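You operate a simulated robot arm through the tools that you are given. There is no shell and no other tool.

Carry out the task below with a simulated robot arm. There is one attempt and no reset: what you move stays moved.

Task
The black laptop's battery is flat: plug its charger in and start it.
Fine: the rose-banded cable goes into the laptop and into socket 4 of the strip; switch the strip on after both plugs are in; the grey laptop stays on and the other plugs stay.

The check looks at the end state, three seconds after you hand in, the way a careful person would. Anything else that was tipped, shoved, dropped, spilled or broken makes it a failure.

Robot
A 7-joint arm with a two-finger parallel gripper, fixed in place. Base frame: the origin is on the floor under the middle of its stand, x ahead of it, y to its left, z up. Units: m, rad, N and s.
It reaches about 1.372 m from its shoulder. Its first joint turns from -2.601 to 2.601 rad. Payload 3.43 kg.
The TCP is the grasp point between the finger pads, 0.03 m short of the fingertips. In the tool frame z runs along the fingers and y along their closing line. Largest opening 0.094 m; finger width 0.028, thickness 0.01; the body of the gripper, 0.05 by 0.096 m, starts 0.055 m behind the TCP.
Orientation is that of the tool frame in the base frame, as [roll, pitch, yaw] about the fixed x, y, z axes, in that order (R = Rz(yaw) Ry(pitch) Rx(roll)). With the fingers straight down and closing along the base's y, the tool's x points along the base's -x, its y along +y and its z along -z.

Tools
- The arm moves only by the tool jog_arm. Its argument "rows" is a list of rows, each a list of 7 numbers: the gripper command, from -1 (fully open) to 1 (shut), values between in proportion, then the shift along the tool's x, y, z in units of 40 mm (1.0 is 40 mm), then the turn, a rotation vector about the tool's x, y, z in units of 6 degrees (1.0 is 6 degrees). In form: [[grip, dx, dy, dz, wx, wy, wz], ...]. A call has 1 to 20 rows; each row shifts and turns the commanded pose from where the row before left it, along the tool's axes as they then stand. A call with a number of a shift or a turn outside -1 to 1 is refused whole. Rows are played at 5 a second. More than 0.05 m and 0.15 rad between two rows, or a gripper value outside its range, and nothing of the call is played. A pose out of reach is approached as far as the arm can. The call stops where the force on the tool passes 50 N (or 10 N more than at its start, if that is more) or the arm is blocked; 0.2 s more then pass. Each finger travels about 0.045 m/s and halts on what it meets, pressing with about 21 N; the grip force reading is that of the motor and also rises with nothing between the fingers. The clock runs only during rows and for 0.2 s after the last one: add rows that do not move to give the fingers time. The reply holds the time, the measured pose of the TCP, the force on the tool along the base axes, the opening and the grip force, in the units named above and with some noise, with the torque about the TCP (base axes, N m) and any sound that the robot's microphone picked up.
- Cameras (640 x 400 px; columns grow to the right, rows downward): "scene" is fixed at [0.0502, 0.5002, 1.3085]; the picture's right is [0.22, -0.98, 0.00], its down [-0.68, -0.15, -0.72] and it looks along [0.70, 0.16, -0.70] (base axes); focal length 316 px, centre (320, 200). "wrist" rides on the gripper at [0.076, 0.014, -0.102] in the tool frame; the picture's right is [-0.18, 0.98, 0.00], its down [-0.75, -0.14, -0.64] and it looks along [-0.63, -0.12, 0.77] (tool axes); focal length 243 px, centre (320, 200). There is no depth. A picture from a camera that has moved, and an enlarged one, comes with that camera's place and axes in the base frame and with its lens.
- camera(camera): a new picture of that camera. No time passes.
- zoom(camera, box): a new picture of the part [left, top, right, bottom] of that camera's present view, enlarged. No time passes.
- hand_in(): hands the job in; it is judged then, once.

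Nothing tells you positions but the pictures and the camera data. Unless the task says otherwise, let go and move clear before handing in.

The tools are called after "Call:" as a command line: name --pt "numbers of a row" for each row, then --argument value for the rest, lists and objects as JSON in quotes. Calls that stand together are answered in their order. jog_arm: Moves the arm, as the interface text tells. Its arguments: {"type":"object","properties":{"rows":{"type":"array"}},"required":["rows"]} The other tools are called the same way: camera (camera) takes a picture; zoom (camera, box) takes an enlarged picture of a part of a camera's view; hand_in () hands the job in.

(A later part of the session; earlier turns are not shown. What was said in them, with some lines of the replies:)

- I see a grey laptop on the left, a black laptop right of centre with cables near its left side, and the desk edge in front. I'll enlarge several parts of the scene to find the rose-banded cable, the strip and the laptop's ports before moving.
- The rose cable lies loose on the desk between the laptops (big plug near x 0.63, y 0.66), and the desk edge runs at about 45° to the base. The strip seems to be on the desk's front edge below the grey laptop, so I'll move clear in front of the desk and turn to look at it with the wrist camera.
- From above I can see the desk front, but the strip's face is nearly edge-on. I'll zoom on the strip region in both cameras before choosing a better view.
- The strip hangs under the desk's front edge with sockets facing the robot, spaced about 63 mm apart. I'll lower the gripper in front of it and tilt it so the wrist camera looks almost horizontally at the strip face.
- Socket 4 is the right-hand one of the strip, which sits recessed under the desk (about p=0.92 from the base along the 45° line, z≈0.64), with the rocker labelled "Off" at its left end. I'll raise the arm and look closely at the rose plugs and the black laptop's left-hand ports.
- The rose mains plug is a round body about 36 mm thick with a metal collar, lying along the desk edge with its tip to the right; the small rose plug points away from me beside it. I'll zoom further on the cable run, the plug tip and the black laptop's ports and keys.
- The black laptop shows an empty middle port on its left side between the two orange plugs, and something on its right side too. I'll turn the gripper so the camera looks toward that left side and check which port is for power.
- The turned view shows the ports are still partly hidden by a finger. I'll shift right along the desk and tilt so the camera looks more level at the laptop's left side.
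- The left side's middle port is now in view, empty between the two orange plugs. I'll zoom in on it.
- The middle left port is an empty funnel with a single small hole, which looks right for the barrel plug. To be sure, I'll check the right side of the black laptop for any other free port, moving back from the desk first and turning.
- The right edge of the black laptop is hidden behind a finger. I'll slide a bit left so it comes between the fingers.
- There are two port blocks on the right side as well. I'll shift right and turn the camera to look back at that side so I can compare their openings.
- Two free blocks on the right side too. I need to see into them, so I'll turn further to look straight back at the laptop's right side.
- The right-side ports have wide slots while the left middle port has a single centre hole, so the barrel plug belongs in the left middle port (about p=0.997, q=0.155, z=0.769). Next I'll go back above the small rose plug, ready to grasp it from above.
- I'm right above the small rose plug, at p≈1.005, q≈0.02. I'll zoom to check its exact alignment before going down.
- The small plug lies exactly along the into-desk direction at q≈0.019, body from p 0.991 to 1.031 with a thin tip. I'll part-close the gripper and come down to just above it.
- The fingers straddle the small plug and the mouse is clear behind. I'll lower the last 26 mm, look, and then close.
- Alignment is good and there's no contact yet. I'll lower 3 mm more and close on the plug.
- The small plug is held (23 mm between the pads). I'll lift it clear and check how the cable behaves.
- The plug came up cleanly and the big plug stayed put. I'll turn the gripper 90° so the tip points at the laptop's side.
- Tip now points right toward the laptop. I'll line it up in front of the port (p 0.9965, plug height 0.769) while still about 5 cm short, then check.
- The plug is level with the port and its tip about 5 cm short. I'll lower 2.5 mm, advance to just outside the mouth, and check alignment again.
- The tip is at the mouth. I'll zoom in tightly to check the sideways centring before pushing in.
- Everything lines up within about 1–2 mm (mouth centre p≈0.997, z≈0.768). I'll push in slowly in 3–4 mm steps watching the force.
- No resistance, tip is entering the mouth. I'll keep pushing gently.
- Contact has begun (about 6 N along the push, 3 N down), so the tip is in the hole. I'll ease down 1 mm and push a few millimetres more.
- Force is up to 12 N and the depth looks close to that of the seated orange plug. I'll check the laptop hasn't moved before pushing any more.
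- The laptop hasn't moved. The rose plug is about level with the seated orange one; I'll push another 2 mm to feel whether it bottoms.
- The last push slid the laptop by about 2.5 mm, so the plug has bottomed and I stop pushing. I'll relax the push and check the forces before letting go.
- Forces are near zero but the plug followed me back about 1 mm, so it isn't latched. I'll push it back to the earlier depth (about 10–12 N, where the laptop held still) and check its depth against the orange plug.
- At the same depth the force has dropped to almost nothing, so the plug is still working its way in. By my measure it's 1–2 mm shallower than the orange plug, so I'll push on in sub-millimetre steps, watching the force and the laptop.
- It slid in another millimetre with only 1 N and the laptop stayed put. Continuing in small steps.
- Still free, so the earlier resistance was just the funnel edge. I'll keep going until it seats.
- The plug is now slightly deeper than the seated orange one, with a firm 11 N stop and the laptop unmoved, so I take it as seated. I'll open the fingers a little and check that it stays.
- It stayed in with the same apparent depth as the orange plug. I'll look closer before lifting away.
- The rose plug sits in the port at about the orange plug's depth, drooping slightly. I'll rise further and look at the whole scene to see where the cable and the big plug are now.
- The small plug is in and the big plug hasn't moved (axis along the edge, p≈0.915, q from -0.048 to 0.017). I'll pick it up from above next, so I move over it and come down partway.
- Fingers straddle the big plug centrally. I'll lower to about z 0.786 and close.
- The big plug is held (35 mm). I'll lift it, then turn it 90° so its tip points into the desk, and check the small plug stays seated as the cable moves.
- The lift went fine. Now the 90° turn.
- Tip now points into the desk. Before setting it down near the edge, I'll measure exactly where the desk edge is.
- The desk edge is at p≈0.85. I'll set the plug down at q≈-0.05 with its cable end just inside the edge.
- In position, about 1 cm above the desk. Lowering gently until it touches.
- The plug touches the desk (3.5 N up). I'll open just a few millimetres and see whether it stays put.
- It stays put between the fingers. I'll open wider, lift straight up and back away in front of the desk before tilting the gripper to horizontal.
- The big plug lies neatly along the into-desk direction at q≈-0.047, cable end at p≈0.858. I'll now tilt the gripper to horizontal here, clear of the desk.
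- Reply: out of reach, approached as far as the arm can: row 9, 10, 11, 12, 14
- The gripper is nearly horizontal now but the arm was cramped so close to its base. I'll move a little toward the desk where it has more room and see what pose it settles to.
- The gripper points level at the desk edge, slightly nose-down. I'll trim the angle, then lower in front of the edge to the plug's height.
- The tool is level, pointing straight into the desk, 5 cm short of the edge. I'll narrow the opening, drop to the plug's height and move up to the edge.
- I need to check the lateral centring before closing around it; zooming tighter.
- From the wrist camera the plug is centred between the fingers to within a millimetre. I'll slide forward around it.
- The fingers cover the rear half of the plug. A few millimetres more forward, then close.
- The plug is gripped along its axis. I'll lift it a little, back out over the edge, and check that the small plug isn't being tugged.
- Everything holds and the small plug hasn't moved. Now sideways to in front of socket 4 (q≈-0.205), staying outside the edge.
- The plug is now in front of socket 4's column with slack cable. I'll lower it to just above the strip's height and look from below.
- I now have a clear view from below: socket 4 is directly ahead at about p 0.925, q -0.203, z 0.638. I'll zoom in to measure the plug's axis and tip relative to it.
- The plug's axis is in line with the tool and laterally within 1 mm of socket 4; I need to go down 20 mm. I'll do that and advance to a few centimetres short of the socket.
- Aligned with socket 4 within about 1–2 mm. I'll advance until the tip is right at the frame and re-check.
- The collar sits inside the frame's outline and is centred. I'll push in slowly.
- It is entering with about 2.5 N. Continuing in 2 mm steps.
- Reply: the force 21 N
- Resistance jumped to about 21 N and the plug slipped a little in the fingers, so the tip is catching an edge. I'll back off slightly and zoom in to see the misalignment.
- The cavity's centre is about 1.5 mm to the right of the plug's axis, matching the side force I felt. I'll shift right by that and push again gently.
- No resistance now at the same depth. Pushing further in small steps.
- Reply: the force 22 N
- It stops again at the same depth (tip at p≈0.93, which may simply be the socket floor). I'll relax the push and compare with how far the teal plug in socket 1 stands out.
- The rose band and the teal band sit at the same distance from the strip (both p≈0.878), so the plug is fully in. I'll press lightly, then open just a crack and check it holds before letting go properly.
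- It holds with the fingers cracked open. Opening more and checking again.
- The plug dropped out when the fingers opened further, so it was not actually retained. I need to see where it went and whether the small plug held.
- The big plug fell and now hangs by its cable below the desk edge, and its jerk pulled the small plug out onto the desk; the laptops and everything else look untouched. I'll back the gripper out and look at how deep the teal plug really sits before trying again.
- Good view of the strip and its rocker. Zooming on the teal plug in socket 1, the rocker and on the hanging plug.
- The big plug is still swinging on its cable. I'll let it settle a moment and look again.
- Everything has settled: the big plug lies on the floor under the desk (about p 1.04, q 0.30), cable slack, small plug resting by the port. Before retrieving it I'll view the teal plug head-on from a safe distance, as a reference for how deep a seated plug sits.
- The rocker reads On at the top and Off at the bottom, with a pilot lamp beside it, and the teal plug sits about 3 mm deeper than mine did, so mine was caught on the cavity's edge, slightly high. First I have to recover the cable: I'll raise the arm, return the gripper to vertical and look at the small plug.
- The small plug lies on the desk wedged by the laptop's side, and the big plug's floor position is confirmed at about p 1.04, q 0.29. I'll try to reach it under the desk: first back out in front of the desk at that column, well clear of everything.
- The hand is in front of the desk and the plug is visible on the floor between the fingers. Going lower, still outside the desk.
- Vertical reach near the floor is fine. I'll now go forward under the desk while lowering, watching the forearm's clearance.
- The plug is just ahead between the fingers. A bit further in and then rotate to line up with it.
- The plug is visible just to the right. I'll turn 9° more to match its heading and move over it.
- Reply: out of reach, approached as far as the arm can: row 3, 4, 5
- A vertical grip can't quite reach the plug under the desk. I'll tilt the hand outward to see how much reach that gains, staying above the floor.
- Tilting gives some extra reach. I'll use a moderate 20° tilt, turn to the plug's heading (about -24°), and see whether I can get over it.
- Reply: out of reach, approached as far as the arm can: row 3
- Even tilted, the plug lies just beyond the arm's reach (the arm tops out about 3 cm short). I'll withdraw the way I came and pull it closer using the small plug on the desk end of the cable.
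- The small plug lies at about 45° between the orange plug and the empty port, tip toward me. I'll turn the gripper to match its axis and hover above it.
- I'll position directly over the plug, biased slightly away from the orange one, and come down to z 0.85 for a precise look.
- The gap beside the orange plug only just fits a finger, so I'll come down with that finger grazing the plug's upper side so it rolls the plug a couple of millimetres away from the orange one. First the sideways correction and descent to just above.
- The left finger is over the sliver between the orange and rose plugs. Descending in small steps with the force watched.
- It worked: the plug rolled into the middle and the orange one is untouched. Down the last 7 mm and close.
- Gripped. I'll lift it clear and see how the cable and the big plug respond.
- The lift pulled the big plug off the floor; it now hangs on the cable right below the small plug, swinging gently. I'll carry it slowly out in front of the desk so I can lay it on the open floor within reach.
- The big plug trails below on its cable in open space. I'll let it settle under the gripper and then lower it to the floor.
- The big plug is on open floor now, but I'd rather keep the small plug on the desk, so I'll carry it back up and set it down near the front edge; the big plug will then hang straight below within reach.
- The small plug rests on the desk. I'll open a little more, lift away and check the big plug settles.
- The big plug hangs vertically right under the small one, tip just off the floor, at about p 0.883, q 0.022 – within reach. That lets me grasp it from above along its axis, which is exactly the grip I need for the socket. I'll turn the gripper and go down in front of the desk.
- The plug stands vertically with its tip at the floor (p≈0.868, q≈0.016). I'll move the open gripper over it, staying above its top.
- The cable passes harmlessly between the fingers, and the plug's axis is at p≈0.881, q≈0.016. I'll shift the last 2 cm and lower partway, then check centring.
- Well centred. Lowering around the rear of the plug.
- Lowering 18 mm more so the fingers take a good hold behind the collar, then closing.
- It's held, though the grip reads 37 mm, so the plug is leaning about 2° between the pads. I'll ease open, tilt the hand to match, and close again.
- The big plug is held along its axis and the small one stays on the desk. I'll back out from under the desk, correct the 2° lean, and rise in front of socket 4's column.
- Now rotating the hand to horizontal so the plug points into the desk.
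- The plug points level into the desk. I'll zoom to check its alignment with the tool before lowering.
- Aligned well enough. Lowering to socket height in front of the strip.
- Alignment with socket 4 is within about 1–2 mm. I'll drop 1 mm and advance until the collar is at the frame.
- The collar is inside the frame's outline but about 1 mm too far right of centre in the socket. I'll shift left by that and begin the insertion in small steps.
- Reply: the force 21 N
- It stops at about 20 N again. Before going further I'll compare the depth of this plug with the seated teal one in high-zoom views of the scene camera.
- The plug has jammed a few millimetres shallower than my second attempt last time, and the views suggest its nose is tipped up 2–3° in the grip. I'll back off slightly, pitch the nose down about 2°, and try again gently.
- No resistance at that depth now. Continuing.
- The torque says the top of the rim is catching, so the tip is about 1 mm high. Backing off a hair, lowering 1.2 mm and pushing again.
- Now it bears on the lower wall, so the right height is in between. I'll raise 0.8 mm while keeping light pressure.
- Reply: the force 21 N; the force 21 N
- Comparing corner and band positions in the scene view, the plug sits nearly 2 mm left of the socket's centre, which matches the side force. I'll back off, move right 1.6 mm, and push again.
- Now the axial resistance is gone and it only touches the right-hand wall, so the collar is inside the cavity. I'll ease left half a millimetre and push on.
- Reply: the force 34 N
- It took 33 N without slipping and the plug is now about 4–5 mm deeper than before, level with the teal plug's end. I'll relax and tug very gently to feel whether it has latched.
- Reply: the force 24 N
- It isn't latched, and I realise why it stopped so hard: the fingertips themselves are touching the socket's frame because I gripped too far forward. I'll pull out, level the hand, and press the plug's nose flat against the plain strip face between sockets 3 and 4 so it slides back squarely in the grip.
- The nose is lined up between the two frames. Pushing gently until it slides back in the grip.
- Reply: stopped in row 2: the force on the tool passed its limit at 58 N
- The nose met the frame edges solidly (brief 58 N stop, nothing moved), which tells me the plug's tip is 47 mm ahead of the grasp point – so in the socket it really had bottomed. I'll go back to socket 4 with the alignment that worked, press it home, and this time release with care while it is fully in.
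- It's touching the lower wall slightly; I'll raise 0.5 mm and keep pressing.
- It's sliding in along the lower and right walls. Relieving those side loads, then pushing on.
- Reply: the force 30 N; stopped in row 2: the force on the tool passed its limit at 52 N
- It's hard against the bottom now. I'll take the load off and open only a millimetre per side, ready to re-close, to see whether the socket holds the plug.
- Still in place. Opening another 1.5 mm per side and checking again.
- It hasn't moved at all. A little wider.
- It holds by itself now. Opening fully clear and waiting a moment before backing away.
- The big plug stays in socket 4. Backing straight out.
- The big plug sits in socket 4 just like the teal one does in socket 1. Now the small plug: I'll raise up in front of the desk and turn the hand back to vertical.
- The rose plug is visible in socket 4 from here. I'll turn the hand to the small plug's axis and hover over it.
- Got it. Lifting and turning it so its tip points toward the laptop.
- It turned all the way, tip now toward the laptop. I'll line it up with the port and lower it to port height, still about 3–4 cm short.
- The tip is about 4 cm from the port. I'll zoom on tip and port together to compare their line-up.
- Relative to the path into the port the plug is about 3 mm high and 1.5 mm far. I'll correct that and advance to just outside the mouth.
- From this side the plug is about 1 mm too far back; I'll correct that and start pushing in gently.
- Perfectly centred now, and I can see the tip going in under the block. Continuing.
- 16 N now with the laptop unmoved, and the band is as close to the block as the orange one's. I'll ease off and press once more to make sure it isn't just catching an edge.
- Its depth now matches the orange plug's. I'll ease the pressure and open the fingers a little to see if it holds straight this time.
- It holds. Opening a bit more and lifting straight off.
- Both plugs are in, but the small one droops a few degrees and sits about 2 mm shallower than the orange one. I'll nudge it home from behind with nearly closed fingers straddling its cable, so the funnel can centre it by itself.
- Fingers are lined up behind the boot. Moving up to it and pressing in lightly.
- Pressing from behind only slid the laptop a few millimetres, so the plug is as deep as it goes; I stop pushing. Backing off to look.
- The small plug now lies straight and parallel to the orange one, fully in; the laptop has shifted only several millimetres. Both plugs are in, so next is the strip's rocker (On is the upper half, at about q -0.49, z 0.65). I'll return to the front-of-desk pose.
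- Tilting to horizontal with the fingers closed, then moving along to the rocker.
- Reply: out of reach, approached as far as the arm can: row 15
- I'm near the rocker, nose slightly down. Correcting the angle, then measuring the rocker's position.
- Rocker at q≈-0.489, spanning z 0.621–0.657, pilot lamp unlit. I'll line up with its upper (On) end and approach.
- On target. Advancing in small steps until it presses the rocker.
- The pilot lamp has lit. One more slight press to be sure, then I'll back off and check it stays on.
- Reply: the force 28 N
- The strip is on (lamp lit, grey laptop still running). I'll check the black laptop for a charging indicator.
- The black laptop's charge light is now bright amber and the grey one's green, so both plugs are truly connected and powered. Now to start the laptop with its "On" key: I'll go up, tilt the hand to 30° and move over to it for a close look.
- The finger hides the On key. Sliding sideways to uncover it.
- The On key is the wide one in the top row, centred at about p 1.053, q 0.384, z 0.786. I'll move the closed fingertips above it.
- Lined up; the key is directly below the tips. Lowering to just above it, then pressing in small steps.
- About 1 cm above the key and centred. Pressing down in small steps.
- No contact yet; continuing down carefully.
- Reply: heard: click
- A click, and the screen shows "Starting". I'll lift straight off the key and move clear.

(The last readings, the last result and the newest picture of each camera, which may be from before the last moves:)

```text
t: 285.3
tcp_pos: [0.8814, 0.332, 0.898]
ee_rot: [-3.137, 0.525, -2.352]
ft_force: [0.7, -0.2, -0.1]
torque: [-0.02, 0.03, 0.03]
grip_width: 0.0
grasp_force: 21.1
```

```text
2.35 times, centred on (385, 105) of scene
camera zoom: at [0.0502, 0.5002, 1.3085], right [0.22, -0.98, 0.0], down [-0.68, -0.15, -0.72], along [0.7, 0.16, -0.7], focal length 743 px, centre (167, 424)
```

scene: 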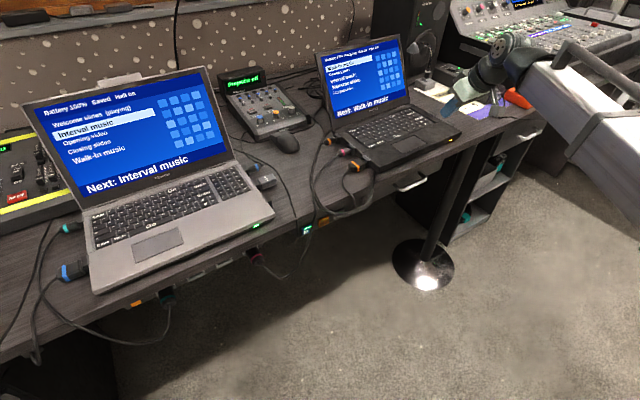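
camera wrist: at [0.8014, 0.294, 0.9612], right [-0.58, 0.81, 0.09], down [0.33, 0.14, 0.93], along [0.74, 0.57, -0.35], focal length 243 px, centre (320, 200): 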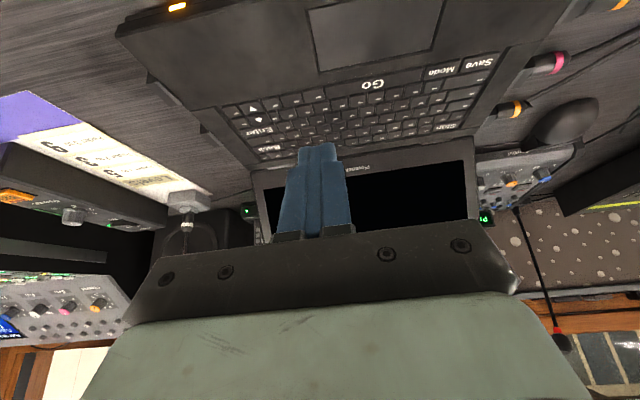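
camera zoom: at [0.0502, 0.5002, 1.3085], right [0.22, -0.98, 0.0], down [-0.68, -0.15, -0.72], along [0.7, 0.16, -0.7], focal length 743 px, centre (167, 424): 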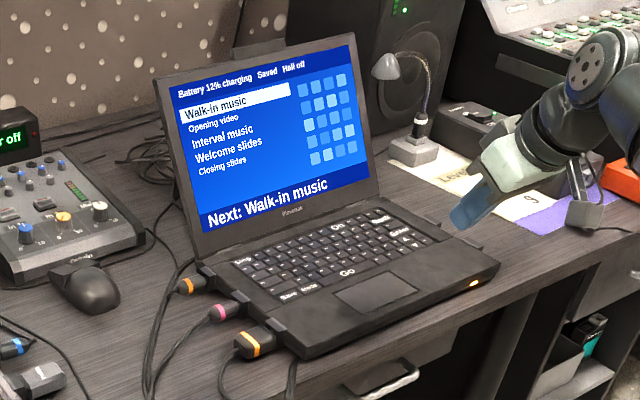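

The black laptop has booted: "Battery 12% charging". I'll move the arm well clear and do a final check of plugs, strip and surroundings.

Call:
jog_arm --pt "1 0.74 0 -0.43 0 0 0" --pt "1 0.74 0 -0.43 0 0 0" --pt "1 0.74 0 -0.43 0 0 0" --pt "1 0.74 0 -0.43 0 0 0" --pt "1 0 0 -0.8 0 0.9 0" --pt "1 0 0 -0.8 0 0.9 0" --pt "1 0 0 0 0 0.9 0" --pt "1 0 0 0 0 0.9 0" --pt "1 0 0 0 0 0.9 0" --pt "1 0 0 0 0 0 0"

Call:
camera --camera "scene"

Call:
zoom --camera "scene" --box '[280, 110, 400, 220]'

Call:
zoom --camera "scene" --box '[100, 200, 330, 340]'

Call:
zoom --camera "scene" --box '[0, 40, 320, 300]'

```text
t: 287.5
tcp_pos: [0.7655, 0.2143, 0.9547]
ee_rot: [-3.138, 0.051, -2.354]
ft_force: [0.5, 0.3, 0.7]
torque: [0.0, 0.0, 0.03]
grip_width: 0.0001
grasp_force: 21.2
```

```text
taken
```

scene: 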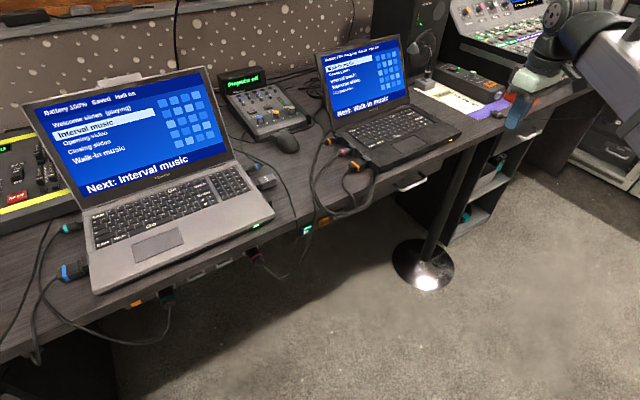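

```text
3.64 times, centred on (340, 165) of scene
camera zoom: at [0.0502, 0.5002, 1.3085], right [0.22, -0.98, 0.0], down [-0.68, -0.15, -0.72], along [0.7, 0.16, -0.7], focal length 1148 px, centre (247, 327)
```

zoom: 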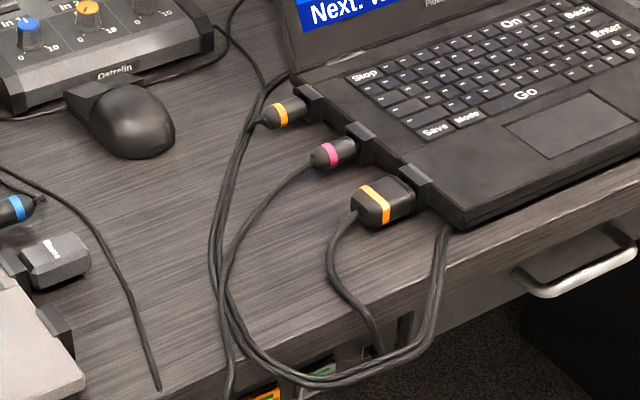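

```text
2.78 times, centred on (215, 270) of scene
camera zoom: at [0.0502, 0.5002, 1.3085], right [0.22, -0.98, 0.0], down [-0.68, -0.15, -0.72], along [0.7, 0.16, -0.7], focal length 878 px, centre (612, 5)
```

zoom: 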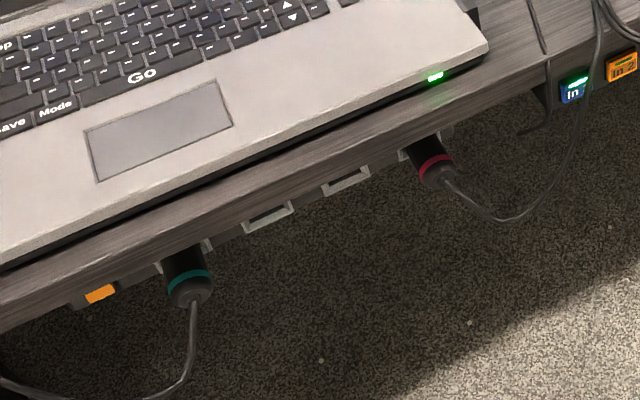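

```text
1.54 times, centred on (160, 170) of scene
camera zoom: at [0.0502, 0.5002, 1.3085], right [0.22, -0.98, 0.0], down [-0.68, -0.15, -0.72], along [0.7, 0.16, -0.7], focal length 486 px, centre (566, 246)
```

zoom: 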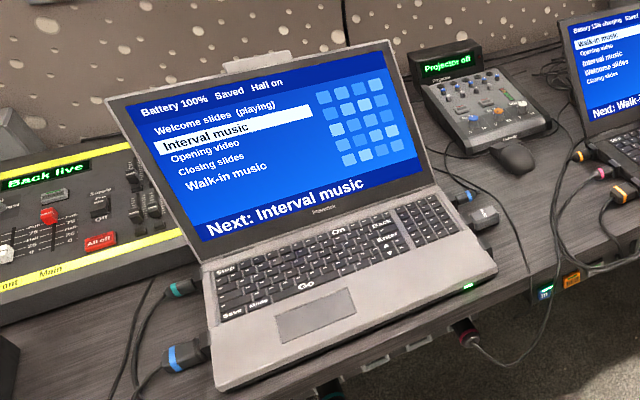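

Everything checks out:
- **Black laptop:** running and charging.
- **Rose cable:** in the laptop and in socket 4.
- **Strip:** switched on.
- **Grey laptop:** still on.
- **Other plugs:** all where they were.

The arm is clear, so I'm handing in.

Call:
hand_in

```text
The job is handed in.
```

The black laptop is running and its screen shows "Battery 12% charging". I handed the job in, but no verdict has come back yet.

- **Rose cable:** the small plug is in the laptop's middle left port and the mains plug is in socket 4.
- **Strip:** I switched it on after both plugs were in. Its lamp is lit.
- **Grey laptop and other plugs:** the grey laptop stayed on, and the other plugs are where they were.

Three things went less than cleanly:

- **Mains plug dropped once:** on my first try it fell out of socket 4 when I let go. It pulled the small plug out of the laptop and ended up on the floor. I picked both up and plugged them in again.
- **Black laptop shifted:** pushing the small plug in slid it about 8 mm to the right. I left it there rather than risk moving it again.
- **Brief hard contact with the strip:** the arm stopped twice at just over 50 N while I was fitting the mains plug. Nothing looked moved or damaged afterwards.
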